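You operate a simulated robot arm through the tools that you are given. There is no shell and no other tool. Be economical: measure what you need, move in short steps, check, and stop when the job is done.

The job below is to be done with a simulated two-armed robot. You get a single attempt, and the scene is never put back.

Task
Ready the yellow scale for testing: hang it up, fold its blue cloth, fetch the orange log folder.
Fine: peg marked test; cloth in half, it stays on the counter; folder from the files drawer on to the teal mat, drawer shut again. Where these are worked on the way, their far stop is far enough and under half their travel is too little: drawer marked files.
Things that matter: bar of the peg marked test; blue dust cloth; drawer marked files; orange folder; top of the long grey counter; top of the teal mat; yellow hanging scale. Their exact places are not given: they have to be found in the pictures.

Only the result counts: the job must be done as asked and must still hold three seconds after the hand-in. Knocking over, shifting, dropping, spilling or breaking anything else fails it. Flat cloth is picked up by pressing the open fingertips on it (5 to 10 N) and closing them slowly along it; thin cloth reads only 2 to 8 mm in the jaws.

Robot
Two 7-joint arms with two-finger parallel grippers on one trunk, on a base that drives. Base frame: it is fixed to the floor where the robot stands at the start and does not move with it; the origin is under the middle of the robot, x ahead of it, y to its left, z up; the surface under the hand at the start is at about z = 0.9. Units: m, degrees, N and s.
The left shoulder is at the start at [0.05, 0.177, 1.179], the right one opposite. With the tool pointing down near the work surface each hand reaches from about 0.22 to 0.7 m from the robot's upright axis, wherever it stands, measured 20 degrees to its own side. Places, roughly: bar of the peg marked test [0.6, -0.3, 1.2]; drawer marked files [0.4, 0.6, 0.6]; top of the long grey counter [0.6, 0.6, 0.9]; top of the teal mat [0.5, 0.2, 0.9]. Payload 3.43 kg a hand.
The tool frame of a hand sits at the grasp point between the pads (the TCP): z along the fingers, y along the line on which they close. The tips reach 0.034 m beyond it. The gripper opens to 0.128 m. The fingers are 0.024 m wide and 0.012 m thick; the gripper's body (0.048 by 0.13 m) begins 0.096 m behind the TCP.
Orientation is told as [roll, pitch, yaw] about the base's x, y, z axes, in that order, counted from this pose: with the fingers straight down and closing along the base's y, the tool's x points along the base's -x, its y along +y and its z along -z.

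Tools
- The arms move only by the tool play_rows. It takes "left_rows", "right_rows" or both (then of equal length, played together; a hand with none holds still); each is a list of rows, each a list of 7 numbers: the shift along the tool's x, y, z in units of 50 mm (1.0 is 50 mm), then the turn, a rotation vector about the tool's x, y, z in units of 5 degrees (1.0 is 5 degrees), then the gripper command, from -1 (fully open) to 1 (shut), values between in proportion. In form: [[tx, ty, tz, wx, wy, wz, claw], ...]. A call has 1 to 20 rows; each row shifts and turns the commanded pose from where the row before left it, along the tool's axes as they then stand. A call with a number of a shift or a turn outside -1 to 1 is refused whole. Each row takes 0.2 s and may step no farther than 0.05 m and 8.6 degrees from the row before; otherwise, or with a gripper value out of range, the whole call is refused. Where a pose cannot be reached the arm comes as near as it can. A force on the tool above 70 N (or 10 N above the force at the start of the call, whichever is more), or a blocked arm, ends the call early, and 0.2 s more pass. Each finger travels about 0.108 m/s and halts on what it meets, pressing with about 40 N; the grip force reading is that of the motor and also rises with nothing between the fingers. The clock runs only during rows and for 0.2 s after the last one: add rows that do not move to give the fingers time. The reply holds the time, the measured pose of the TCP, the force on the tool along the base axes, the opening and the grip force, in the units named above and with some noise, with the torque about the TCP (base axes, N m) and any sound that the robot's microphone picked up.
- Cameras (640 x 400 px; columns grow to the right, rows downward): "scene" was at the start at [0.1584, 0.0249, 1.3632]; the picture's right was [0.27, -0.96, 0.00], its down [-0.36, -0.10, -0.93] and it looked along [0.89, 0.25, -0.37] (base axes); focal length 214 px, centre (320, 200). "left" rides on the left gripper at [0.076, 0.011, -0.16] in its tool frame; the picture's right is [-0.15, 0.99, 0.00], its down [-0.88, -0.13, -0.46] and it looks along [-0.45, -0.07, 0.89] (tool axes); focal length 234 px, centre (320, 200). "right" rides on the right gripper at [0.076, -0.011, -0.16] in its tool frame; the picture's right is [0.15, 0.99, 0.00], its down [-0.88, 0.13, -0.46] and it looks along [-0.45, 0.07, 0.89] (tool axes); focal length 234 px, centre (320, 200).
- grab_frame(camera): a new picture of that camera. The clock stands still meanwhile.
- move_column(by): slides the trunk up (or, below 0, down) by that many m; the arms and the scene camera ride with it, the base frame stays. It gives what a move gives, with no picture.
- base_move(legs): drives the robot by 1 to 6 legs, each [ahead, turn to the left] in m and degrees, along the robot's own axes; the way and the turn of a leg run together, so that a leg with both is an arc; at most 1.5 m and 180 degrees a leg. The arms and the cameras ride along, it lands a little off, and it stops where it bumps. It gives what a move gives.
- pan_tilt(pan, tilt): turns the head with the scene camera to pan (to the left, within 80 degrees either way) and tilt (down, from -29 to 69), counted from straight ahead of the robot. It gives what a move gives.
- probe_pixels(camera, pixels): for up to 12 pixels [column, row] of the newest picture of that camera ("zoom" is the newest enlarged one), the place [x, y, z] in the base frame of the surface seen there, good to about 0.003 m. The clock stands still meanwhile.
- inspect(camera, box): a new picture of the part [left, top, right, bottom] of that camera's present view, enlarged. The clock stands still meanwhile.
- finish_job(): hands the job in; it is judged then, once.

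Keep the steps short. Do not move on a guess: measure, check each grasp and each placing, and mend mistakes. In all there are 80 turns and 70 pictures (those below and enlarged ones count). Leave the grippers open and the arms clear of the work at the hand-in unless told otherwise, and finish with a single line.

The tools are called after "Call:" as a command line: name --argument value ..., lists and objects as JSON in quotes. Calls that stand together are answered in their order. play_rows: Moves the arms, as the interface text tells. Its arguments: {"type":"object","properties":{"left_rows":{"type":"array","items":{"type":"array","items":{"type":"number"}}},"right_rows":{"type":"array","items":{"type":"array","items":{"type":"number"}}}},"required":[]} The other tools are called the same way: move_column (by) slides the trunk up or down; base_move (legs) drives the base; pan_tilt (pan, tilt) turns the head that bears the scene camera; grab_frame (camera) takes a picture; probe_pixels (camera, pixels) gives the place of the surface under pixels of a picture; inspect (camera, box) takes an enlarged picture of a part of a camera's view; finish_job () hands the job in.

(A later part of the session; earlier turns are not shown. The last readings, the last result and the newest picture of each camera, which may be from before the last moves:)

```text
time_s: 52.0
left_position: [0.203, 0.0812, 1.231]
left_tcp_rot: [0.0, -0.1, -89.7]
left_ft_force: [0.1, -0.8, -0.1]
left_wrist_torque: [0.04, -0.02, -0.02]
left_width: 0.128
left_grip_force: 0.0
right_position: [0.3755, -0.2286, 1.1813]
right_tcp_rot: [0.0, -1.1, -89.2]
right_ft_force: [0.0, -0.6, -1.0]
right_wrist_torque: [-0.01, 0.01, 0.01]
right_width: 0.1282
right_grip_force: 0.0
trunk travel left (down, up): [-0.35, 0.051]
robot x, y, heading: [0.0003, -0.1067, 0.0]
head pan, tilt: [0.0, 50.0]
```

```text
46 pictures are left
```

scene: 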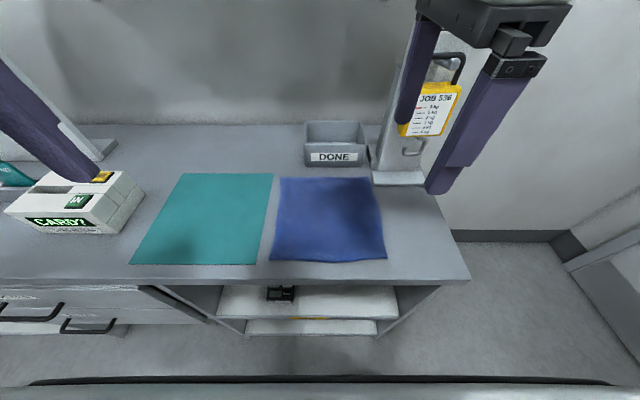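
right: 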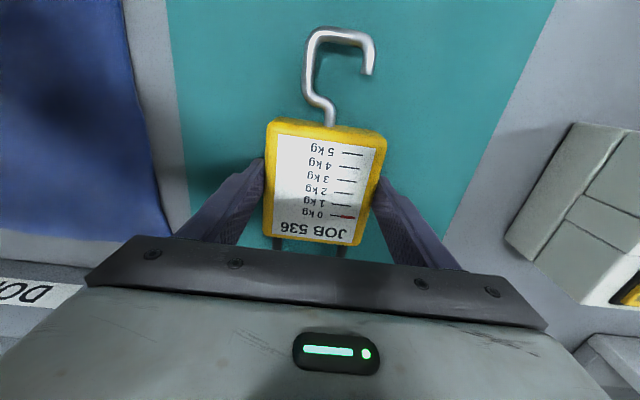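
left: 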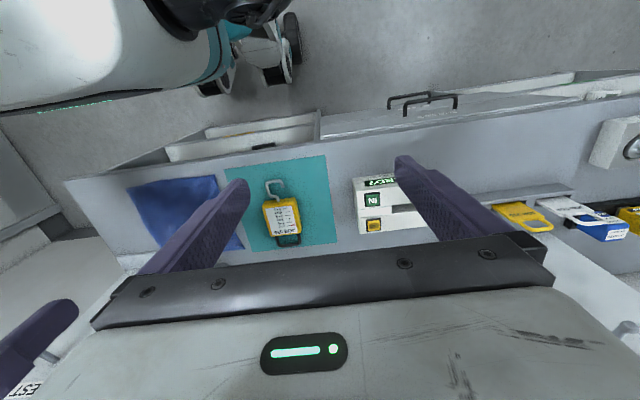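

Call:
probe_pixels --camera "scene" --pixels '[[283, 179], [366, 180], [385, 257], [271, 258], [330, 258], [330, 181], [300, 250], [355, 250], [330, 277], [305, 150], [367, 152], [310, 122]]'

```text
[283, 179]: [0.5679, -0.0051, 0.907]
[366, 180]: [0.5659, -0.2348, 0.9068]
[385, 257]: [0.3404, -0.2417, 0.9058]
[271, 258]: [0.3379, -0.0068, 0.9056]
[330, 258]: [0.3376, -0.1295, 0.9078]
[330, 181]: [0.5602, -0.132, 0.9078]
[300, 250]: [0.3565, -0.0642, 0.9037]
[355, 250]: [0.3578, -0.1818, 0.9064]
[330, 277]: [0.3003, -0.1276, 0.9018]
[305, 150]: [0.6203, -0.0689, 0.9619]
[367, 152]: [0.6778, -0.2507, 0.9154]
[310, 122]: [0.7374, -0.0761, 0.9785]
```

Cloth spans x 0.338–0.575, y -0.003 – -0.243, surface 0.902–0.906. I bring both hands above its near edge, closing along x, with fingers 40 mm apart: left at y -0.03, right at y -0.195, centre x 0.372.

Call:
play_rows --left_rows '[[-0.278, 0.4225, 0.6775, 0, 0, 0, -0.8], [-0.278, 0.4225, 0.6775, 0, 0, 0, -0.5], [-0.278, 0.4225, 0.6775, 0, 0, 0, -0.2], [-0.278, 0.4225, 0.6775, 0, 0, 0, 0], [-0.278, 0.4225, 0.6775, 0, 0, 0, 0.2], [-0.278, 0.4225, 0.6775, 0, 0, 0, 0.375], [-0.278, 0.4225, 0.6775, 0, 0, 0, 0.375], [-0.278, 0.4225, 0.6775, 0, 0, 0, 0.375], [0, 0, 0, 0, 0, 0, 0.375], [0, 0, 0, 0, 0, 0, 0.375]]' --right_rows '[[0.084, -0.009, 0.5525, 0.2, 0, 0, -0.8], [0.084, -0.009, 0.5525, 0, 0, 0, -0.5], [0.084, -0.009, 0.5525, 0, 0, 0, -0.2], [0.084, -0.009, 0.5525, 0, 0, 0, 0], [0.084, -0.009, 0.5525, 0, 0, 0, 0.2], [0.084, -0.009, 0.5525, 0, 0, 0, 0.375], [0.084, -0.009, 0.5525, 0, 0, 0, 0.375], [0.084, -0.009, 0.5525, 0, 0, 0, 0.375], [0, 0, 0, 0, 0, 0, 0.375], [0, 0, 0, 0, 0, 0, 0.375]]'

Call:
grab_frame --camera "scene"

```text
time_s: 54.2
left_position: [0.2863, -0.0015, 0.9667]
left_tcp_rot: [0.3, 0.0, -89.4]
left_ft_force: [0.7, -0.8, 0.1]
left_wrist_torque: [0.02, 0.01, -0.02]
left_width: 0.04
left_grip_force: 0.0
left hand out of reach, approached as far as the arm can: row 3, 4, 5, 6, 7, 8
right_position: [0.3672, -0.1969, 0.9605]
right_tcp_rot: [-1.0, -1.0, -89.3]
right_ft_force: [-0.4, 0.3, 1.0]
right_wrist_torque: [-0.02, -0.05, 0.04]
right_width: 0.0399
right_grip_force: 0.0
trunk travel left (down, up): [-0.35, 0.051]
robot x, y, heading: [0.0042, -0.1087, 0.4]
head pan, tilt: [0.0, 50.0]
```

```text
45 pictures are left
```

scene: 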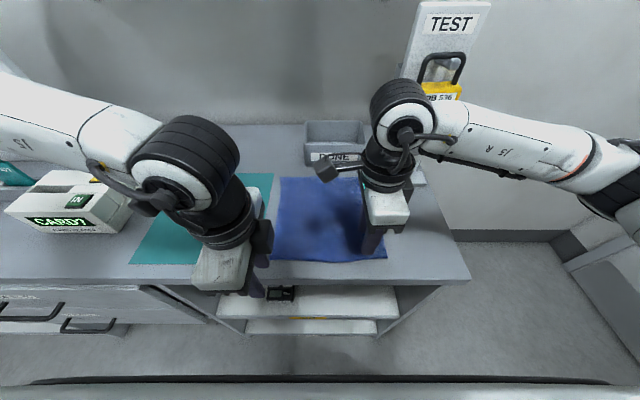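

The left wrist can't hold -90° there. Before choosing its yaw, I measure where the right hand's wrist and camera parts lie, to know the clearance to the hung scale.

Call:
probe_pixels --camera "scene" --pixels '[[325, 168], [345, 165], [405, 165], [408, 195], [432, 95], [410, 105], [455, 115], [500, 140], [376, 100], [440, 145], [570, 165], [405, 215]]'

Call:
inspect --camera "scene" --box '[240, 50, 480, 290]'

```text
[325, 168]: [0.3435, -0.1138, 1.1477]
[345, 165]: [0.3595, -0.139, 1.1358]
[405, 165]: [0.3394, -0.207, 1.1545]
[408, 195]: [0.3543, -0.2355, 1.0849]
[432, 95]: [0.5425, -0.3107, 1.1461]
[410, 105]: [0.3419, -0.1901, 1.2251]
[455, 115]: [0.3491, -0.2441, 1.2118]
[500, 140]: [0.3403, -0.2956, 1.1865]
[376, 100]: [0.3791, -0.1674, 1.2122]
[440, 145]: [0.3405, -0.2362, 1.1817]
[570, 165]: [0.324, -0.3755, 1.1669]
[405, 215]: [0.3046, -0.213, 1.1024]
```

```text
1.67 times, centred on (360, 170) of scene
```

zoom: 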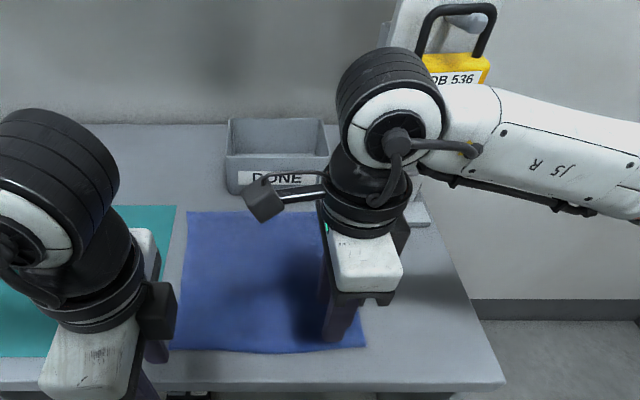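

With yaw -90° the right forearm lies along y at z≈1.18 and would strike the hung scale at the far edge. So I turn both hands back to yaw 0 (closing along y, forearms behind), and will lean them back for the placing.

Call:
play_rows --left_rows '[[0, 0, -0.6, 0, 0, -1, 0.375], [0, 0, -0.6, 0, 0, -1, 0.375], [0, 0, 0, 0, 0, -1, 0.375], [0, 0, 0, 0, 0, -1, 0.375], [0, 0, 0, 0, 0, -1, 0.375], [0, 0, 0, 0, 0, -1, 0.375], [0, 0, 0, 0, 0, -1, 0.375], [0, 0, 0, 0, 0, -1, 0.375], [0, 0, 0, 0, 0, -1, 0.375], [0, 0, 0, 0, 0, -1, 0.375], [0, 0, 0, 0, 0, -1, 0.375], [0, 0, 0, 0, 0, -1, 0.375], [0, 0, 0, 0, 0, -1, 0.375], [0, 0, 0, 0, 0, -1, 0.375], [0, 0, 0, 0, 0, -1, 0.375], [0, 0, 0, 0, 0, -1, 0.375], [0, 0, 0, 0, 0, -1, 0.375], [0, 0, 0, 0, 0, -1, 0.375], [0, 0, 0, 0, 0, 0, 0.375]]' --right_rows '[[0, 0, -0.6, 0, 0, -1, 0.375], [0, 0, -0.6, 0, 0, -1, 0.375], [0, 0, 0, 0, 0, -1, 0.375], [0, 0, 0, 0, 0, -1, 0.375], [0, 0, 0, 0, 0, -1, 0.375], [0, 0, 0, 0, 0, -1, 0.375], [0, 0, 0, 0, 0, -1, 0.375], [0, 0, 0, 0, 0, -1, 0.375], [0, 0, 0, 0, 0, -1, 0.375], [0, 0, 0, 0, 0, -1, 0.375], [0, 0, 0, 0, 0, -1, 0.375], [0, 0, 0, 0, 0, -1, 0.375], [0, 0, 0, 0, 0, -1, 0.375], [0, 0, 0, 0, 0, -1, 0.375], [0, 0, 0, 0, 0, -1, 0.375], [0, 0, 0, 0, 0, -1, 0.375], [0, 0, 0, 0, 0, -1, 0.375], [0, 0, 0, 0, 0, -1, 0.375], [0, 0, 0, 0, 0, 0, 0.375]]'

```text
time_s: 58.2
left_position: [0.2823, 0.0002, 1.0281]
left_tcp_rot: [0.0, 0.0, 0.5]
left_ft_force: [0.0, -0.6, 0.3]
left_wrist_torque: [-0.01, 0.03, 0.03]
left_width: 0.0397
left_grip_force: 0.1
right_position: [0.3669, -0.198, 1.0201]
right_tcp_rot: [-1.0, 1.0, 0.8]
right_ft_force: [-0.6, -0.3, 0.1]
right_wrist_torque: [-0.01, 0.02, 0.01]
right_width: 0.0399
right_grip_force: 0.0
trunk travel left (down, up): [-0.35, 0.051]
robot x, y, heading: [-0.0031, -0.1077, 0.3]
head pan, tilt: [0.0, 50.0]
```

Both hands are square. I lower them to just above the near edge (x 0.353, y -0.03 and -0.188).

Call:
play_rows --left_rows '[[-0.355, -0.15, 0.415, 0, 0, 0.1, 0.375], [-0.355, -0.15, 0.415, 0, 0, 0, 0.375], [-0.355, -0.15, 0.415, 0, 0, 0, 0.375], [-0.355, -0.15, 0.415, 0, 0, 0, 0.375], [0, 0, 0, 0, 0, 0, 0.375]]' --right_rows '[[0.07, 0.05, 0.375, -0.2, -0.2, 0.16, 0.375], [0.07, 0.05, 0.375, 0, 0, 0, 0.375], [0.07, 0.05, 0.375, 0, 0, 0, 0.375], [0.07, 0.05, 0.375, 0, 0, 0, 0.375], [0, 0, 0, 0, 0, 0, 0.375]]'

Call:
grab_frame --camera "right"

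Call:
grab_frame --camera "left"

```text
time_s: 59.4
left_position: [0.3496, 0.0053, 0.9528]
left_tcp_rot: [-0.1, -0.2, -0.2]
left_ft_force: [-0.4, 0.6, 0.2]
left_wrist_torque: [0.01, 0.01, -0.02]
left_width: 0.0397
left_grip_force: 0.1
left hand out of reach, approached as far as the arm can: row 2, 3, 4
right_position: [0.3546, -0.1869, 0.9447]
right_tcp_rot: [0.1, 0.0, -0.2]
right_ft_force: [0.1, 0.0, -0.4]
right_wrist_torque: [-0.02, -0.02, -0.02]
right_width: 0.0399
right_grip_force: 0.1
trunk travel left (down, up): [-0.35, 0.051]
robot x, y, heading: [0.0033, -0.1081, -0.0]
head pan, tilt: [0.0, 50.0]
```

```text
43 pictures are left
```

right: 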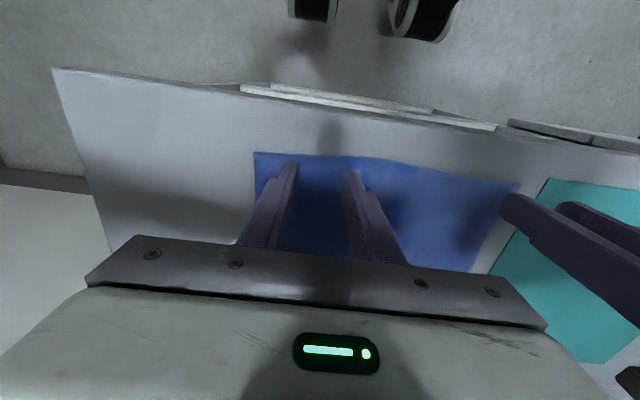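

```text
42 pictures are left
```

left: 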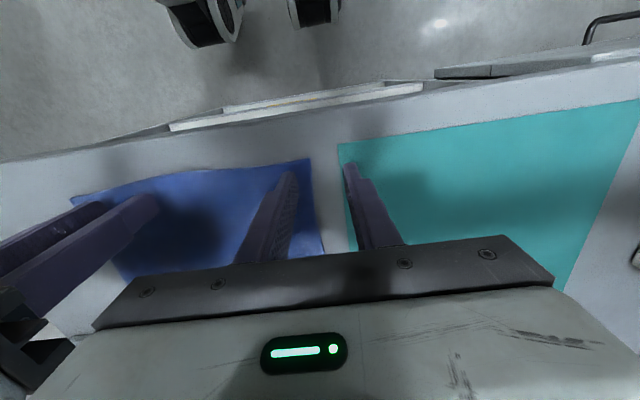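

The left arm is too folded there. I raise both hands 25 mm and drive back 0.09 m, giving both arms room.

Call:
play_rows --left_rows '[[0, 0, -0.5, 0, 0, 0, 0.375], [0, 0, 0, 0, 0, 0, 0.375]]' --right_rows '[[0, 0, -0.6, 0, 0, 0, 0.375], [0, 0, 0, 0, 0, 0, 0.375]]'

Call:
base_move --legs '[[-0.09, 0]]'

```text
time_s: 60.0
left_position: [0.3497, 0.0057, 0.9792]
left_tcp_rot: [-0.1, 0.0, -0.2]
left_ft_force: [-0.5, -0.1, 0.0]
left_wrist_torque: [-0.02, 0.0, -0.01]
left_width: 0.0399
left_grip_force: 0.1
right_position: [0.3543, -0.1863, 0.9745]
right_tcp_rot: [0.0, 0.0, -0.1]
right_ft_force: [0.9, -0.1, -0.5]
right_wrist_torque: [0.0, -0.02, -0.03]
right_width: 0.0401
right_grip_force: 0.1
trunk travel left (down, up): [-0.35, 0.051]
robot x, y, heading: [-0.0005, -0.1082, 0.2]
head pan, tilt: [0.0, 50.0]
```

```text
time_s: 61.1
left_position: [0.2578, 0.0043, 0.9783]
left_tcp_rot: [-0.1, -0.1, -0.3]
left_ft_force: [-0.5, -0.1, 0.1]
left_wrist_torque: [0.0, -0.01, -0.02]
left_width: 0.0397
left_grip_force: 0.0
right_position: [0.264, -0.1874, 0.9747]
right_tcp_rot: [0.0, 0.0, 0.0]
right_ft_force: [0.2, 0.3, 0.2]
right_wrist_torque: [-0.02, -0.05, 0.0]
right_width: 0.0398
right_grip_force: 0.1
trunk travel left (down, up): [-0.35, 0.051]
robot x, y, heading: [-0.0901, -0.1032, 0.1]
head pan, tilt: [0.0, 50.0]
```

Call:
play_rows --left_rows '[[-0.64, -0.23, 0, 0, 0, 0, 0.375], [-0.64, -0.23, 0, 0, 0, 0, 0.375], [-0.62, -0.23, 0, 0, 0, 0, 0.375], [0, 0, 0.6, 0, 0, 0, 0.375], [0, 0, 0, 0, 0, 0, 0.375]]' --right_rows '[[-0.6, 0, 0, 0, 0, 0, 0.375], [-0.6, 0, 0, 0, 0, 0, 0.375], [-0.58, 0, 0, 0, 0, 0, 0.375], [0, 0, 0.6, 0, 0, 0, 0.375], [0, 0, 0, 0, 0, 0, 0.375]]'

```text
time_s: 62.3
left_position: [0.3325, 0.0258, 0.962]
left_tcp_rot: [-0.1, 0.0, -0.2]
left_ft_force: [0.9, 0.0, -0.8]
left_wrist_torque: [0.01, -0.02, 0.0]
left_width: 0.0397
left_grip_force: 0.0
left hand out of reach, approached as far as the arm can: row 1, 2, 3, 4
right_position: [0.3534, -0.1886, 0.9434]
right_tcp_rot: [-0.1, 0.0, -0.1]
right_ft_force: [0.1, 0.0, 0.0]
right_wrist_torque: [0.01, 0.02, 0.01]
right_width: 0.04
right_grip_force: 0.1
trunk travel left (down, up): [-0.35, 0.051]
robot x, y, heading: [-0.0893, -0.1087, 0.2]
head pan, tilt: [0.0, 50.0]
```

The left arm still meets a limit: perhaps an odd joint posture. Let me look at it.

Call:
pan_tilt --pan 30 --tilt 35

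Call:
grab_frame --camera "scene"

```text
time_s: 63.2
left_position: [0.3319, 0.0264, 0.9609]
left_tcp_rot: [-0.1, 0.0, -0.2]
left_ft_force: [-0.3, -0.7, 0.4]
left_wrist_torque: [0.0, 0.01, -0.03]
left_width: 0.0403
left_grip_force: 0.0
right_position: [0.353, -0.1879, 0.943]
right_tcp_rot: [0.0, 0.0, -0.1]
right_ft_force: [-0.2, 0.4, 0.1]
right_wrist_torque: [-0.03, -0.01, -0.02]
right_width: 0.0398
right_grip_force: 0.0
trunk travel left (down, up): [-0.35, 0.051]
robot x, y, heading: [-0.0847, -0.1035, 0.4]
head pan, tilt: [30.0, 35.0]
```

```text
41 pictures are left
```

scene: 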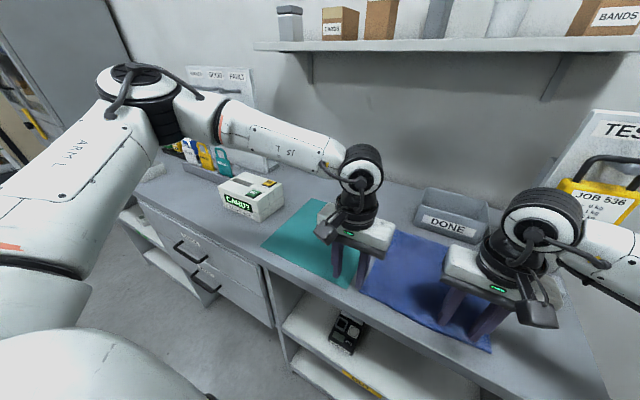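

The left elbow is far out so the forearm lies along -y; the wrist would be easier with yaw about +40°, which also lines the pinch up with the cloth's corner. I turn the left hand so and approach.

Call:
play_rows --left_rows '[[0, 0, 0, 0, 0, -1, 0.375], [0, 0, 0, 0, 0, -1, 0.375], [0, 0, 0, 0, 0, -1, 0.375], [0, 0, 0, 0, 0, -1, 0.375], [0, 0, 0, 0, 0, -1, 0.375], [0, 0, 0, 0, 0, -1, 0.375], [0, 0, 0, 0, 0, -1, 0.375], [0, 0, 0, 0, 0, -1, 0.375], [0.09, -0.45, 0, 0, 0, 0, 0.375], [0.09, -0.45, 0, 0, 0, 0, 0.375], [0.1, -0.46, 0, 0, 0, 0, 0.375], [0, 0, 0.3, 0, 0, 0, 0.375], [0, 0, 0, 0, 0, 0, 0.375]]'

```text
time_s: 66.0
left_position: [0.336, 0.0273, 0.9646]
left_tcp_rot: [-0.3, 0.1, 39.8]
left_ft_force: [0.2, 0.0, -0.6]
left_wrist_torque: [0.03, -0.01, 0.0]
left_width: 0.0401
left_grip_force: 0.0
left hand out of reach, approached as far as the arm can: row 9, 10, 11, 12
right_position: [0.3519, -0.1894, 0.9433]
right_tcp_rot: [-0.1, 0.0, -0.1]
right_ft_force: [0.5, -0.5, 0.0]
right_wrist_torque: [0.01, 0.02, 0.01]
right_width: 0.0397
right_grip_force: 0.0
trunk travel left (down, up): [-0.35, 0.051]
robot x, y, heading: [-0.0909, -0.1067, 0.3]
head pan, tilt: [30.0, 35.0]
```

Still limited by the crossing. Turning the whole robot 20° to the right puts the cloth further on the left arm's own side (and moves the right elbow away from the scale). I raise the hands 40 mm first, then turn.

Call:
play_rows --left_rows '[[0, 0, -0.8, 0, 0, 0, 0.375], [0, 0, 0, 0, 0, 0, 0.375]]' --right_rows '[[0, 0, -0.8, 0, 0, 0, 0.375], [0, 0, 0, 0, 0, 0, 0.375]]'

Call:
base_move --legs '[[0, -20]]'

```text
time_s: 66.6
left_position: [0.3383, 0.0276, 1.0037]
left_tcp_rot: [0.0, 0.1, 39.8]
left_ft_force: [0.3, 0.8, 0.1]
left_wrist_torque: [-0.01, 0.01, 0.0]
left_width: 0.0398
left_grip_force: 0.2
right_position: [0.3511, -0.1881, 0.9826]
right_tcp_rot: [0.0, 0.1, -0.2]
right_ft_force: [-0.1, -0.2, 0.9]
right_wrist_torque: [0.0, -0.07, -0.03]
right_width: 0.0401
right_grip_force: 0.1
trunk travel left (down, up): [-0.35, 0.051]
robot x, y, heading: [-0.0886, -0.1099, 0.6]
head pan, tilt: [30.0, 35.0]
```

```text
time_s: 68.1
left_position: [0.3579, -0.1239, 1.0034]
left_tcp_rot: [0.0, 0.0, 20.5]
left_ft_force: [0.2, 0.8, -0.4]
left_wrist_torque: [0.0, -0.03, 0.01]
left_width: 0.04
left_grip_force: 0.1
right_position: [0.3003, -0.3299, 0.983]
right_tcp_rot: [0.0, -0.1, -19.6]
right_ft_force: [0.1, -0.2, 0.4]
right_wrist_torque: [0.02, 0.01, -0.02]
right_width: 0.0398
right_grip_force: 0.1
trunk travel left (down, up): [-0.35, 0.051]
robot x, y, heading: [-0.0892, -0.1077, -19.2]
head pan, tilt: [30.0, 35.0]
```

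Now both targets are reachable on paper: I move left to (0.360, -0.032) and right to (0.353, -0.188) with yaw 0, then down to TCP z 0.945.

Call:
play_rows --left_rows '[[-0.17, 0.43, 0, 0, 0, 0, 0.375], [-0.17, 0.43, 0, 0, 0, 0, 0.375], [-0.17, 0.43, 0, 0, 0, 0, 0.375], [-0.16, 0.43, 0, 0, 0, 0, 0.375], [0, 0, 0, 0, 0, 0, 0.375], [0, 0, 0, 0, 0, 0, 0.375], [0, 0, 0.3, 0, 0, 0, 0.375], [0, 0, 0.5, 0, 0, 0, 0.375], [0, 0, 0.3, 0, 0, 0, 0.375], [0, 0, 0, 0, 0, 0, 0.375]]' --right_rows '[[-0.01, 0.757, 0, 0, 0, 0, 0.375], [-0.01, 0.757, 0, 0, 0, 0, 0.375], [-0.01, 0.757, 0, 0, 0, 0, 0.375], [-0.01, 0.757, 0, 0, 0, 0, 0.375], [0, 0, 0, 0, 0, -0.98, 0.375], [0, 0, 0, 0, 0, -0.98, 0.375], [0, 0, 0, 0, 0, -0.98, 0.375], [0, 0, 0.3, 0, 0, -0.98, 0.375], [0, 0, 0.4, 0, 0, 0, 0.375], [0, 0, 0, 0, 0, 0, 0.375]]'

```text
time_s: 70.3
left_position: [0.3583, -0.0295, 0.9485]
left_tcp_rot: [0.1, 0.0, 20.4]
left_ft_force: [-0.3, 0.6, 0.3]
left_wrist_torque: [-0.01, 0.0, -0.01]
left_width: 0.0399
left_grip_force: 0.1
right_position: [0.3546, -0.1869, 0.9489]
right_tcp_rot: [0.0, 0.0, 0.1]
right_ft_force: [1.4, 0.2, -0.5]
right_wrist_torque: [0.01, -0.03, -0.03]
right_width: 0.04
right_grip_force: 0.1
trunk travel left (down, up): [-0.35, 0.051]
robot x, y, heading: [-0.0906, -0.101, -19.1]
head pan, tilt: [30.0, 35.0]
```

Both are in place 10 mm above the cloth. I lower in small steps until each reads several newtons.

Call:
play_rows --left_rows '[[0, 0, 0.1, 0, 0, 0, 0.375], [0, 0, 0.08, 0, 0, 0, 0.375], [0, 0, 0.04, 0, 0, 0, 0.375], [0, 0, 0.03, 0, 0, 0, 0.375], [0, 0, 0, 0, 0, 0, 0.375]]' --right_rows '[[0, 0, 0.1, 0, 0, 0, 0.375], [0, 0, 0.08, 0, 0, 0, 0.375], [0, 0, 0.04, 0, 0, 0, 0.375], [0, 0, 0.03, 0, 0, 0, 0.375], [0, 0, 0, 0, 0, 0, 0.375]]'

```text
time_s: 71.5
left_position: [0.3583, -0.0323, 0.9372]
left_tcp_rot: [-0.1, -0.1, 20.4]
left_ft_force: [-0.8, 2.2, 9.7]
left_wrist_torque: [0.02, -0.01, 0.0]
left_width: 0.0397
left_grip_force: 0.0
right_position: [0.3543, -0.1868, 0.9384]
right_tcp_rot: [0.0, 0.0, 0.0]
right_ft_force: [2.3, 1.1, 5.4]
right_wrist_torque: [0.0, -0.05, -0.02]
right_width: 0.0399
right_grip_force: 0.1
trunk travel left (down, up): [-0.35, 0.051]
robot x, y, heading: [-0.0891, -0.109, -19.0]
head pan, tilt: [30.0, 35.0]
```

Left 9.7 N, right 5.4 N — good pressing. I close both slowly.

Call:
play_rows --left_rows '[[0, 0, -0.005, 0, 0, 0, 0.42], [0, 0, 0, 0, 0, 0, 0.47], [0, 0, 0, 0, 0, 0, 0.52], [0, 0, 0, 0, 0, 0, 0.57], [0, 0, 0, 0, 0, 0, 0.62], [0, 0, 0, 0, 0, 0, 0.67], [0, 0, 0, 0, 0, 0, 0.72], [0, 0, 0, 0, 0, 0, 0.77], [0, 0, 0, 0, 0, 0, 0.82], [0, 0, 0, 0, 0, 0, 0.87], [0, 0, 0, 0, 0, 0, 0.92], [0, 0, 0, 0, 0, 0, 0.97], [0, 0, 0, 0, 0, 0, 1], [0, 0, 0, 0, 0, 0, 1]]' --right_rows '[[0, 0, 0.01, 0, 0, 0, 0.42], [0, 0, 0, 0, 0, 0, 0.47], [0, 0, 0, 0, 0, 0, 0.52], [0, 0, 0, 0, 0, 0, 0.57], [0, 0, 0, 0, 0, 0, 0.62], [0, 0, 0, 0, 0, 0, 0.67], [0, 0, 0, 0, 0, 0, 0.72], [0, 0, 0, 0, 0, 0, 0.77], [0, 0, 0, 0, 0, 0, 0.82], [0, 0, 0, 0, 0, 0, 0.87], [0, 0, 0, 0, 0, 0, 0.92], [0, 0, 0, 0, 0, 0, 0.97], [0, 0, 0, 0, 0, 0, 1], [0, 0, 0, 0, 0, 0, 1]]'

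Call:
pan_tilt --pan 20 --tilt 50

Call:
grab_frame --camera "scene"

```text
time_s: 74.5
left_position: [0.359, -0.0309, 0.9379]
left_tcp_rot: [0.0, -0.1, 20.3]
left_ft_force: [0.8, -3.9, 6.0]
left_wrist_torque: [-0.12, -0.02, -0.04]
left_width: 0.0021
left_grip_force: 36.9
right_position: [0.352, -0.1876, 0.9371]
right_tcp_rot: [0.0, -0.1, 0.0]
right_ft_force: [0.7, 2.7, 19.0]
right_wrist_torque: [0.12, 0.01, 0.09]
right_width: 0.0044
right_grip_force: 38.8
trunk travel left (down, up): [-0.35, 0.051]
robot x, y, heading: [-0.087, -0.1055, -19.2]
head pan, tilt: [30.0, 35.0]
```

```text
time_s: 75.3
left_position: [0.3581, -0.0303, 0.9383]
left_tcp_rot: [-0.1, -0.1, 20.4]
left_ft_force: [0.6, -3.6, 5.9]
left_wrist_torque: [-0.12, -0.03, 0.02]
left_width: 0.0017
left_grip_force: 37.2
right_position: [0.3527, -0.1875, 0.937]
right_tcp_rot: [0.0, -0.1, 0.1]
right_ft_force: [0.4, 2.7, 18.4]
right_wrist_torque: [0.11, -0.02, 0.1]
right_width: 0.0044
right_grip_force: 39.6
trunk travel left (down, up): [-0.35, 0.051]
robot x, y, heading: [-0.0907, -0.1111, -19.3]
head pan, tilt: [20.0, 50.0]
```

```text
40 pictures are left
```

scene: 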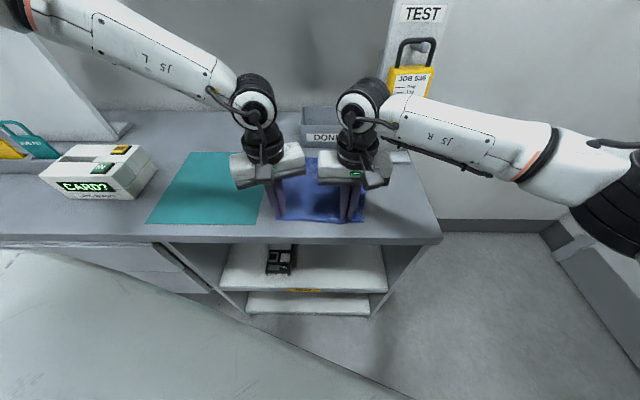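

Left reads about 2 mm, right 4.4 mm. I lift both 40 mm and check that the edge follows.

Call:
play_rows --left_rows '[[0, 0, -0.3, 0, 0, 0, 1], [-0.1, 0, -0.5, 0, 0, 0, 1], [0, 0, 0, 0, 0, 0, 1]]' --right_rows '[[0, 0, -0.3, 0, 0, 0, 1], [-0.1, 0, -0.5, 0, 0, 0, 1], [0, 0, 0, 0, 0, 0, 1]]'

Call:
inspect --camera "scene" --box '[220, 60, 440, 250]'

```text
time_s: 76.1
left_position: [0.3632, -0.0285, 0.9779]
left_tcp_rot: [-0.2, 0.1, 20.4]
left_ft_force: [0.1, -3.4, 0.1]
left_wrist_torque: [-0.07, 0.02, -0.03]
left_width: 0.0019
left_grip_force: 36.1
right_position: [0.3577, -0.1869, 0.9751]
right_tcp_rot: [0.0, 0.1, 0.0]
right_ft_force: [0.9, 3.7, -0.4]
right_wrist_torque: [0.11, 0.01, 0.11]
right_width: 0.0041
right_grip_force: 39.0
trunk travel left (down, up): [-0.35, 0.051]
robot x, y, heading: [-0.0895, -0.1087, -19.1]
head pan, tilt: [20.0, 50.0]
```

```text
2.11 times, centred on (330, 155) of scene
```

zoom: 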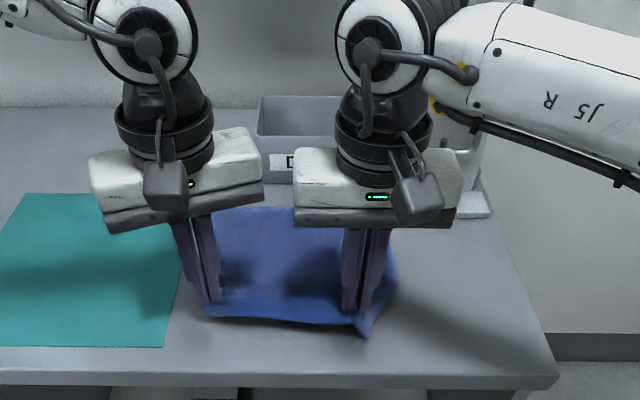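

Both corners are held (lateral 3.5 N is the cloth taut). Now I carry the edge up and ahead to above the fold line (x≈0.45), then lean both hands 30° so that their bodies stay back from the scale.

Call:
play_rows --left_rows '[[-0.286, -0.126, -0.3, 0, 0, 0, 1], [-0.286, -0.126, -0.24, 0, 0, 0, 1], [-0.286, -0.126, -0.2, 0, 0, 0, 1], [-0.286, -0.126, -0.2, 0, 0, 0, 1], [-0.286, -0.126, -0.1, 0, 0, 0, 1], [0, 0, 0, 0.342, -0.94, 0, 1], [0, 0, 0, 0.342, -0.94, 0, 1], [0, 0, 0, 0.342, -0.94, 0, 1], [0, 0, 0, 0.342, -0.94, 0, 1], [0, 0, 0, 0.342, -0.94, 0, 1], [0, 0, 0, 0.342, -0.94, 0, 1], [0, 0, 0, 0, 0, 0, 1]]' --right_rows '[[-0.33, 0.02, -0.32, 0, 0, 0, 1], [-0.33, 0.02, -0.26, 0, 0, 0, 1], [-0.33, 0.02, -0.22, 0, 0, 0, 1], [-0.33, 0.02, -0.2, 0, 0, 0, 1], [-0.33, 0.02, -0.1, 0, 0, 0, 1], [0, 0, 0, 0, -1, 0, 1], [0, 0, 0, 0, -1, 0, 1], [0, 0, 0, 0, -1, 0, 1], [0, 0, 0, 0, -1, 0, 1], [0, 0, 0, 0, -1, 0, 1], [0, 0, 0, 0, -1, 0, 1], [0, 0, 0, 0, 0, 0, 1]]'

Call:
grab_frame --camera "scene"

```text
time_s: 78.7
left_position: [0.4437, -0.034, 1.027]
left_tcp_rot: [-11.3, -28.0, 23.2]
left_ft_force: [0.3, 0.3, 0.2]
left_wrist_torque: [-0.01, -0.01, 0.01]
left_width: 0.0017
left_grip_force: 36.6
right_position: [0.4398, -0.1817, 1.0315]
right_tcp_rot: [-0.1, -30.1, -0.1]
right_ft_force: [0.3, -0.1, -0.1]
right_wrist_torque: [0.02, 0.02, 0.09]
right_width: 0.0044
right_grip_force: 39.0
trunk travel left (down, up): [-0.35, 0.051]
robot x, y, heading: [-0.0876, -0.1076, -19.2]
head pan, tilt: [20.0, 50.0]
```

```text
38 pictures are left
```

scene: 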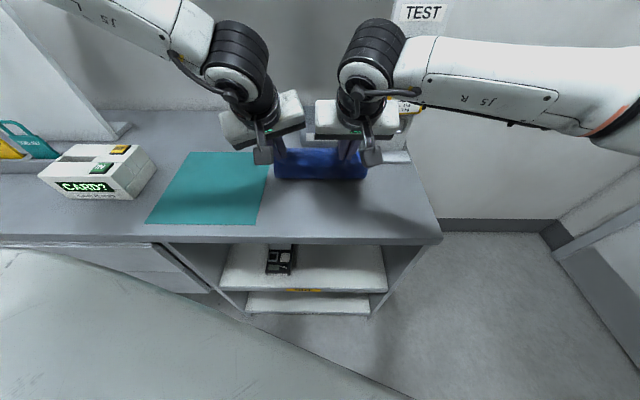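

Lateral load is gone; I zoom to see whether both hands still hold.

Call:
inspect --camera "scene" --box '[230, 90, 420, 200]'

Call:
grab_frame --camera "left"

```text
3.37 times, centred on (325, 145) of scene
```

zoom: 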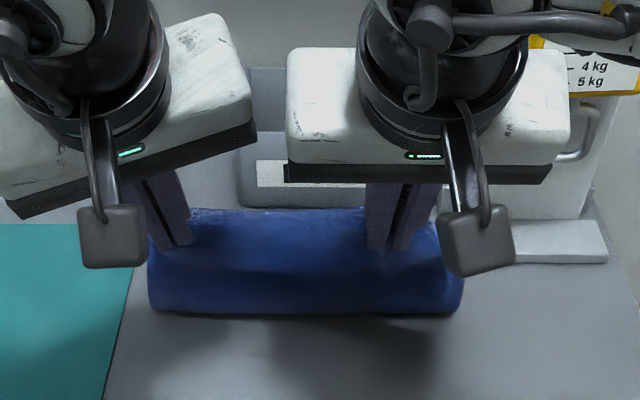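

```text
36 pictures are left
```

left: 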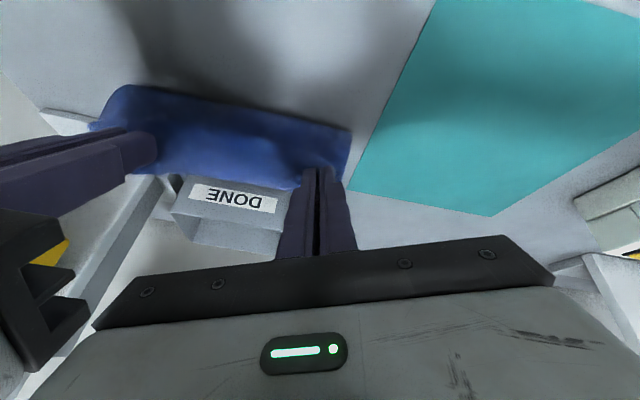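

Both hold, and the cloth curves back as a loop. I carry it ahead and down in two phases.

Call:
play_rows --left_rows '[[-0.29, -0.1, 0.41, 0, 0, 0, 1], [-0.29, -0.1, 0.41, 0, 0, 0, 1], [-0.28, -0.1, 0.4, 0, 0, 0, 1], [0, 0, 0, 0, 0, 0, 1]]' --right_rows '[[-0.3, 0, 0.41, 0, 0, 0, 1], [-0.3, 0, 0.41, 0, 0, 0, 1], [-0.31, 0, 0.4, 0, 0, 0, 1], [0, 0, 0, 0, 0, 0, 1]]'

Call:
inspect --camera "scene" --box '[230, 70, 450, 220]'

```text
time_s: 79.7
left_position: [0.5126, -0.0334, 0.9986]
left_tcp_rot: [-11.3, -28.0, 23.2]
left_ft_force: [-0.7, -0.5, 0.3]
left_wrist_torque: [0.03, -0.01, 0.02]
left_width: 0.0017
left_grip_force: 35.9
right_position: [0.5101, -0.1819, 1.0012]
right_tcp_rot: [-0.1, -30.0, -0.1]
right_ft_force: [0.5, 0.2, -0.3]
right_wrist_torque: [0.05, -0.03, 0.04]
right_width: 0.0046
right_grip_force: 38.0
trunk travel left (down, up): [-0.35, 0.051]
robot x, y, heading: [-0.0893, -0.1049, -18.9]
head pan, tilt: [20.0, 50.0]
```

```text
2.67 times, centred on (340, 145) of scene
```

zoom: 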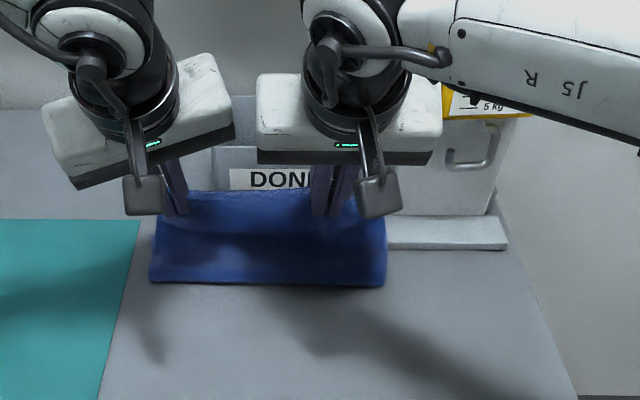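

Call:
probe_pixels --camera "zoom" --pixels '[[270, 278], [165, 275], [375, 278], [270, 230], [240, 193], [430, 60], [480, 70], [560, 90], [440, 100], [425, 125]]'

```text
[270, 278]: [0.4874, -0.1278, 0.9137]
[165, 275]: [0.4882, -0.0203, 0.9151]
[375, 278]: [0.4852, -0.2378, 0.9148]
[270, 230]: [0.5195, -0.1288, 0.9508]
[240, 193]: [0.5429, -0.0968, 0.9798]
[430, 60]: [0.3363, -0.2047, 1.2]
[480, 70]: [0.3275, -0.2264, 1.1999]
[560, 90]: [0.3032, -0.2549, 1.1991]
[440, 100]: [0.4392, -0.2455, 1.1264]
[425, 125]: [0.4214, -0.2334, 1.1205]
```

The loop front is at x 0.487 and the forearm stays at x<0.45, clear of the scale. I lower to the counter with 28 mm more ahead.

Call:
play_rows --left_rows '[[-0.15, -0.06, 0.3, 0, 0, 0, 1], [0, 0, 0.35, 0, 0, 0, 1], [0.05, 0.02, 0.25, 0, 0, 0, 1], [0.05, 0.02, 0.2, 0, 0, 0, 1], [0, 0, 0, 0, 0, 0, 1]]' --right_rows '[[-0.15, 0, 0.3, 0, 0, 0, 1], [0, 0, 0.35, 0, 0, 0, 1], [0.05, 0, 0.25, 0, 0, 0, 1], [0.05, 0, 0.2, 0, 0, 0, 1], [0, 0, 0, 0, 0, 0, 1]]'

Call:
inspect --camera "scene" --box '[230, 70, 450, 220]'

```text
time_s: 80.9
left_position: [0.5413, -0.0329, 0.9521]
left_tcp_rot: [-11.3, -28.0, 23.2]
left_ft_force: [-0.1, 0.5, -0.4]
left_wrist_torque: [0.01, -0.01, 0.01]
left_width: 0.0018
left_grip_force: 36.2
right_position: [0.5403, -0.1822, 0.9553]
right_tcp_rot: [0.0, -30.1, 0.0]
right_ft_force: [0.2, 0.0, 0.2]
right_wrist_torque: [0.02, 0.04, 0.05]
right_width: 0.0043
right_grip_force: 38.7
trunk travel left (down, up): [-0.35, 0.051]
robot x, y, heading: [-0.0849, -0.1089, -19.2]
head pan, tilt: [20.0, 50.0]
```

```text
2.67 times, centred on (340, 145) of scene
```

zoom: 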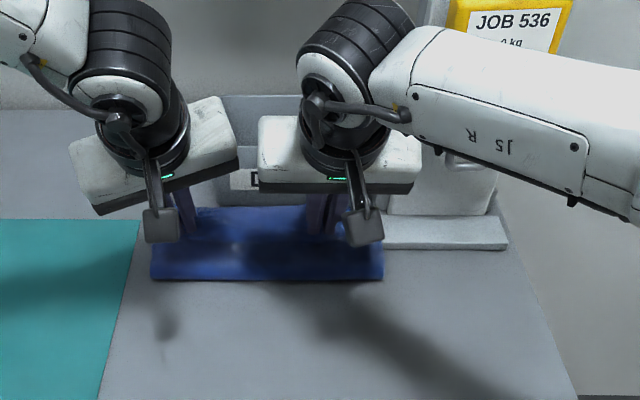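

The pinched edge is nearly down. I lower 4 mm more, then open slightly and draw back along the fingers.

Call:
play_rows --left_rows '[[0.02, 0.01, 0.06, 0, 0, 0, 1], [0, 0, 0, 0, 0, 0, 0.9], [0, 0, 0, 0, 0, 0, 0.75], [0, 0, 0, 0, 0, 0, 0.6], [0, 0, -0.2, 0, 0, 0, 0.6], [0, 0, -0.5, 0, 0, 0, 0.6], [0, 0, -0.7, 0, 0, 0, 0.6], [0.5, 0.2, -0.7, 0, 0, 0, 0.6], [0.5, 0.2, -0.6, 0, 0, 0, 0.6], [0.5, 0.2, -0.6, 0, 0, 0, 0.6]]' --right_rows '[[0.04, 0, 0.1, 0, 0, 0, 1], [0, 0, 0, 0, 0, 0, 0.9], [0, 0, 0, 0, 0, 0, 0.75], [0, 0, 0, 0, 0, 0, 0.6], [0, 0, -0.2, 0, 0, 0, 0.6], [0, 0, -0.5, 0, 0, 0, 0.6], [0, 0, -0.7, 0, 0, 0, 0.6], [0.5, 0, -0.7, 0, 0, 0, 0.6], [0.5, 0, -0.6, 0, 0, 0, 0.6], [0.5, 0, -0.6, 0, 0, 0, 0.6]]'

Call:
grab_frame --camera "scene"

```text
time_s: 83.1
left_position: [0.3894, -0.0277, 1.052]
left_tcp_rot: [-11.3, -28.0, 23.2]
left_ft_force: [0.3, 0.4, 0.1]
left_wrist_torque: [0.03, 0.01, 0.0]
left_width: 0.0257
left_grip_force: 0.2
right_position: [0.3904, -0.1809, 1.0564]
right_tcp_rot: [0.0, -30.1, 0.1]
right_ft_force: [-0.3, -0.4, -0.5]
right_wrist_torque: [0.01, -0.05, 0.02]
right_width: 0.0256
right_grip_force: 0.1
trunk travel left (down, up): [-0.35, 0.051]
robot x, y, heading: [-0.0907, -0.1088, -19.0]
head pan, tilt: [20.0, 50.0]
```

```text
33 pictures are left
```

scene: 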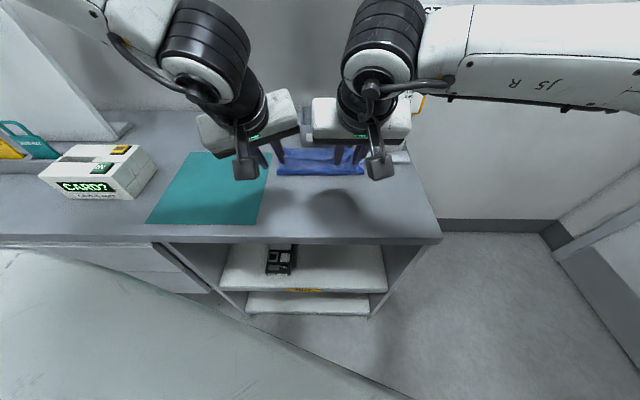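

Released. I move both hands back, up and apart (undoing the lean) for a clear view of the cloth.

Call:
play_rows --left_rows '[[0.3, 0.6, -0.5, -0.342, 0.94, 0, 0.2], [0.3, 0.6, -0.5, -0.342, 0.94, 0, -0.2], [0.3, 0.6, -0.5, -0.342, 0.94, 0, -0.6], [0.3, 0.6, -0.5, -0.342, 0.94, 0, -1], [0, 0.6, -0.5, -0.342, 0.94, 0, -1], [0, 0.6, -0.5, -0.342, 0.94, 0, -1], [0, 0, 0, 0, 0, 0, -1]]' --right_rows '[[0.6, -0.4, -0.5, 0, 1, 0, 0.2], [0.6, -0.4, -0.5, 0, 1, 0, -0.2], [0.6, -0.4, -0.5, 0, 1, 0, -0.6], [0.6, -0.4, -0.5, 0, 1, 0, -1], [0.5, -0.4, -0.3, 0, 1, 0, -1], [0.5, -0.4, -0.2, 0, 1, 0, -1], [0, 0, 0, 0, 0, 0, -1]]'

Call:
grab_frame --camera "scene"

```text
time_s: 84.7
left_position: [0.2338, 0.1163, 1.153]
left_tcp_rot: [-0.2, 0.1, 20.3]
left_ft_force: [0.0, 0.3, 0.3]
left_wrist_torque: [-0.02, 0.01, -0.01]
left_width: 0.1281
left_grip_force: 0.0
right_position: [0.1894, -0.3024, 1.1178]
right_tcp_rot: [0.0, 0.2, -0.1]
right_ft_force: [-0.1, 0.1, 0.9]
right_wrist_torque: [-0.03, 0.0, -0.02]
right_width: 0.1281
right_grip_force: 0.0
trunk travel left (down, up): [-0.35, 0.051]
robot x, y, heading: [-0.088, -0.1037, -19.4]
head pan, tilt: [20.0, 50.0]
```

```text
32 pictures are left
```

scene: 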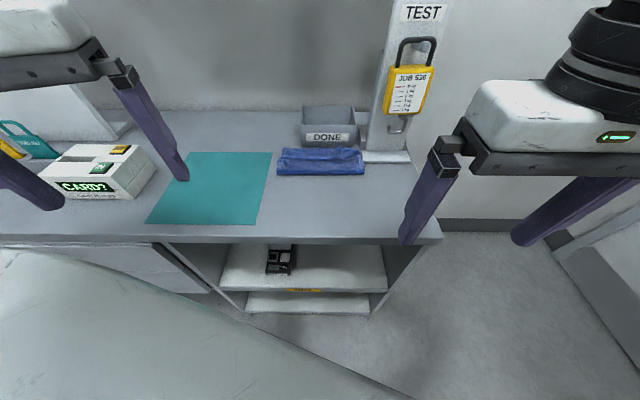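

Call:
inspect --camera "scene" --box '[255, 95, 415, 200]'

Call:
probe_pixels --camera "zoom" --pixels '[[90, 315], [430, 310], [250, 315], [100, 215], [425, 205], [250, 210], [250, 270], [150, 250], [330, 220], [250, 235]]'

```text
3.81 times, centred on (335, 148) of scene
```

zoom: 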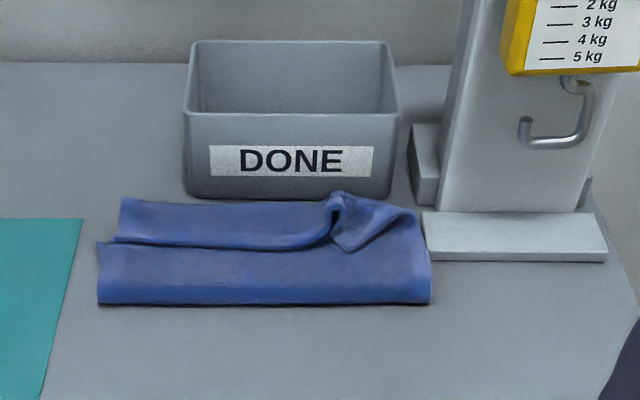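

```text
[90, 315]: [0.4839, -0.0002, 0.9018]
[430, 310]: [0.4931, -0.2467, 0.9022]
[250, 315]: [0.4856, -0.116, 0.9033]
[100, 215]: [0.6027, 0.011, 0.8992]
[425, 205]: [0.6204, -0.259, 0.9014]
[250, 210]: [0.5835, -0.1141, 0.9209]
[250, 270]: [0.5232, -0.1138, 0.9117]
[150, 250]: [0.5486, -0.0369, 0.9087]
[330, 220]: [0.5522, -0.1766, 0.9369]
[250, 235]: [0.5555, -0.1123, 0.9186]
```

The cloth is folded, but the pinched strip (edge at x≈0.553) lies flipped back toward the robot while the far edge is at ≈0.59; the fold is at 0.487. I'll re-pinch that strip close to its edge, lift it and lay it down pointing away. First bring both hands above it, leaned 30°.

Call:
play_rows --left_rows '[[0, 0, 0, 0.342, -0.94, 0, -0.6], [0, 0, 0, 0.342, -0.94, 0, -0.3], [0, 0, 0, 0.342, -0.94, 0, 0], [0, 0, 0, 0.342, -0.94, 0, 0.3], [0, 0, 0, 0.342, -0.94, 0, 0.375], [0, 0, 0, 0.342, -0.94, 0, 0.375], [-0.288, -0.474, 0.681, 0, 0, 0, 0.375], [-0.288, -0.474, 0.681, 0, 0, 0, 0.375], [-0.288, -0.474, 0.681, 0, 0, 0, 0.375], [-0.288, -0.474, 0.681, 0, 0, 0, 0.375], [-0.288, -0.474, 0.681, 0, 0, 0, 0.375], [-0.288, -0.474, 0.681, 0, 0, 0, 0.375], [-0.288, -0.474, 0.681, 0, 0, 0, 0.375], [-0.288, -0.474, 0.681, 0, 0, 0, 0.375], [-0.288, -0.474, 0.681, 0, 0, 0, 0.375], [0, 0, 0, 0, 0, 0, 0.375], [0, 0, 0, 0, 0, 0, 0.375]]' --right_rows '[[0, 0, 0, 0, -1, 0, -0.6], [0, 0, 0, 0, -1, 0, -0.3], [0, 0, 0, 0, -1, 0, 0], [0, 0, 0, 0, -1, 0, 0.3], [0, 0, 0, 0, -1, 0, 0.375], [0, 0, 0, 0, -1, 0, 0.375], [-0.559, 0.256, 0.664, 0, 0, 0, 0.375], [-0.559, 0.256, 0.664, 0, 0, 0, 0.375], [-0.559, 0.256, 0.664, 0, 0, 0, 0.375], [-0.559, 0.256, 0.664, 0, 0, 0, 0.375], [-0.559, 0.256, 0.664, 0, 0, 0, 0.375], [-0.559, 0.256, 0.664, 0, 0, 0, 0.375], [-0.559, 0.256, 0.664, 0, 0, 0, 0.375], [-0.559, 0.256, 0.664, 0, 0, 0, 0.375], [-0.559, 0.256, 0.664, 0, 0, 0, 0.375], [0, 0, 0, 0, 0, 0, 0.375], [0, 0, 0, 0, 0, 0, 0.375]]'

Call:
grab_frame --camera "left"

Call:
grab_frame --camera "right"

```text
time_s: 88.3
left_position: [0.5728, -0.0352, 1.013]
left_tcp_rot: [-11.2, -28.0, 23.1]
left_ft_force: [-0.2, 0.5, -0.7]
left_wrist_torque: [0.01, 0.01, 0.04]
left_width: 0.0398
left_grip_force: 0.0
left hand out of reach, approached as far as the arm can: row 5, 6
right_position: [0.5592, -0.1874, 0.9863]
right_tcp_rot: [0.0, -30.0, 0.2]
right_ft_force: [-0.8, -0.7, 0.6]
right_wrist_torque: [-0.01, 0.03, -0.01]
right_width: 0.0399
right_grip_force: 0.1
trunk travel left (down, up): [-0.35, 0.051]
robot x, y, heading: [-0.0881, -0.1101, -18.9]
head pan, tilt: [20.0, 50.0]
```

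```text
30 pictures are left
```

left: 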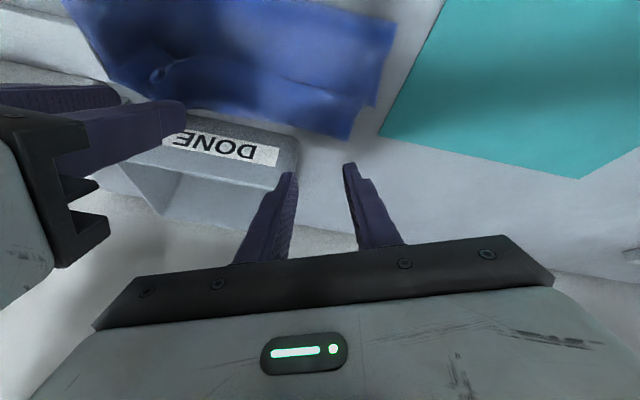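

```text
29 pictures are left
```

right: 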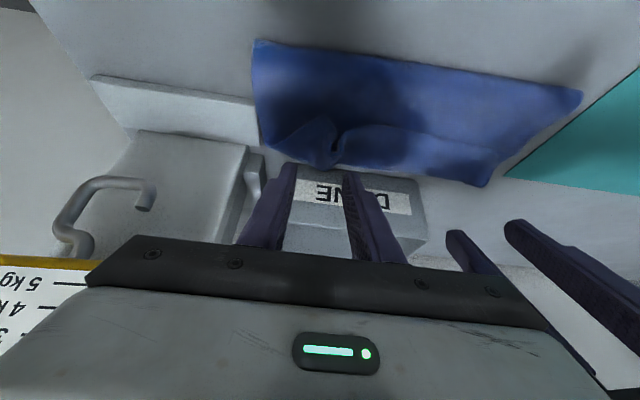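

Call:
probe_pixels --camera "left" --pixels '[[250, 30], [250, 50], [250, 62], [250, 75], [250, 90], [250, 105], [340, 75], [340, 95], [345, 110], [345, 130], [375, 100], [160, 75]]'

Call:
inspect --camera "left" --box '[60, 0, 420, 150]'

```text
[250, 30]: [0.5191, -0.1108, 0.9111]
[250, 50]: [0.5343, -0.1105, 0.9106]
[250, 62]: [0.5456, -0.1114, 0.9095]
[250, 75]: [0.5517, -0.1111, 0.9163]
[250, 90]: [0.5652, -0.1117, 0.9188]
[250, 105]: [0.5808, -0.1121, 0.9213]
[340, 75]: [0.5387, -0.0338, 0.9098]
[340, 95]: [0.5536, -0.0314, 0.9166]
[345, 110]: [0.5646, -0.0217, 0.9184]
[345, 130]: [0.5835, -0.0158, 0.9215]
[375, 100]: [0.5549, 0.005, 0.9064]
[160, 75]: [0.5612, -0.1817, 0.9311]
```

```text
1.78 times, centred on (240, 75) of left
```

zoom: 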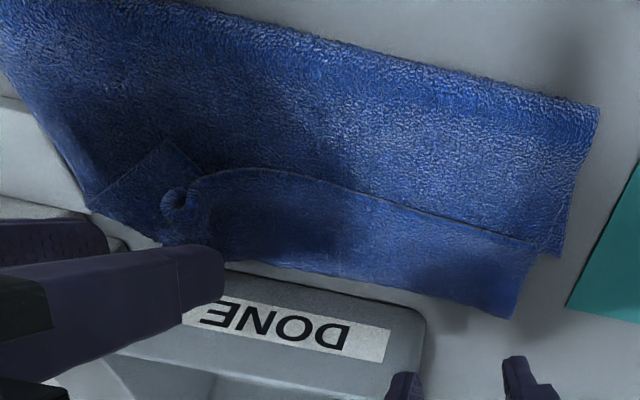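

The strip's edge is at x≈0.55, its bend at ≈0.59, top z≈0.92. I lower both hands to pinch it at x≈0.56.

Call:
play_rows --left_rows '[[0.43, 0.1, 0.36, 0, 0, 0, 0.375], [0.43, 0.11, 0.36, 0, 0, 0, 0.375], [0.02, 0.007, 0.035, 0, 0, 0, 0.375], [0.02, 0.007, 0.035, 0, 0, 0, 0.375], [0.01, 0.003, 0.017, 0, 0, 0, 0.375], [0, 0, 0, 0, 0, 0, 0.375]]' --right_rows '[[0.15, 0.05, 0.21, 0, 0, 0, 0.375], [0.16, 0.05, 0.21, 0, 0, 0, 0.375], [0.02, 0, 0.035, 0, 0, 0, 0.375], [0.02, 0, 0.035, 0, 0, 0, 0.375], [0.01, 0, 0.017, 0, 0, 0, 0.375], [0, 0, 0, 0, 0, 0, 0.375]]'

```text
time_s: 89.7
left_position: [0.5513, -0.0402, 0.9552]
left_tcp_rot: [-11.3, -28.1, 23.3]
left_ft_force: [-0.5, -0.2, 0.5]
left_wrist_torque: [-0.02, -0.02, 0.03]
left_width: 0.04
left_grip_force: 0.2
right_position: [0.5571, -0.1818, 0.955]
right_tcp_rot: [-0.1, -30.0, 0.0]
right_ft_force: [-0.2, 0.0, -0.6]
right_wrist_torque: [-0.02, 0.03, 0.0]
right_width: 0.0399
right_grip_force: 0.0
trunk travel left (down, up): [-0.35, 0.051]
robot x, y, heading: [-0.089, -0.1078, -19.1]
head pan, tilt: [20.0, 50.0]
```

No contact force yet; lower 5 mm (left) and 3 mm (right) in small steps.

Call:
play_rows --left_rows '[[0.02, 0.007, 0.035, 0, 0, 0, 0.375], [0.02, 0.007, 0.035, 0, 0, 0, 0.375], [0.01, 0.003, 0.017, 0, 0, 0, 0.375], [0, 0, 0, 0, 0, 0, 0.375]]' --right_rows '[[0.02, 0, 0.035, 0, 0, 0, 0.375], [0.01, 0, 0.017, 0, 0, 0, 0.375], [0, 0, 0, 0, 0, 0, 0.375], [0, 0, 0, 0, 0, 0, 0.375]]'

```text
time_s: 90.7
left_position: [0.5519, -0.0403, 0.9476]
left_tcp_rot: [-11.2, -28.0, 23.2]
left_ft_force: [0.2, 0.0, 1.6]
left_wrist_torque: [0.05, 0.0, 0.0]
left_width: 0.0401
left_grip_force: 0.0
right_position: [0.5573, -0.181, 0.9524]
right_tcp_rot: [0.0, -30.0, -0.1]
right_ft_force: [0.3, 0.5, -0.1]
right_wrist_torque: [0.03, -0.02, -0.02]
right_width: 0.0399
right_grip_force: 0.1
trunk travel left (down, up): [-0.35, 0.051]
robot x, y, heading: [-0.0856, -0.1074, -18.9]
head pan, tilt: [20.0, 50.0]
```

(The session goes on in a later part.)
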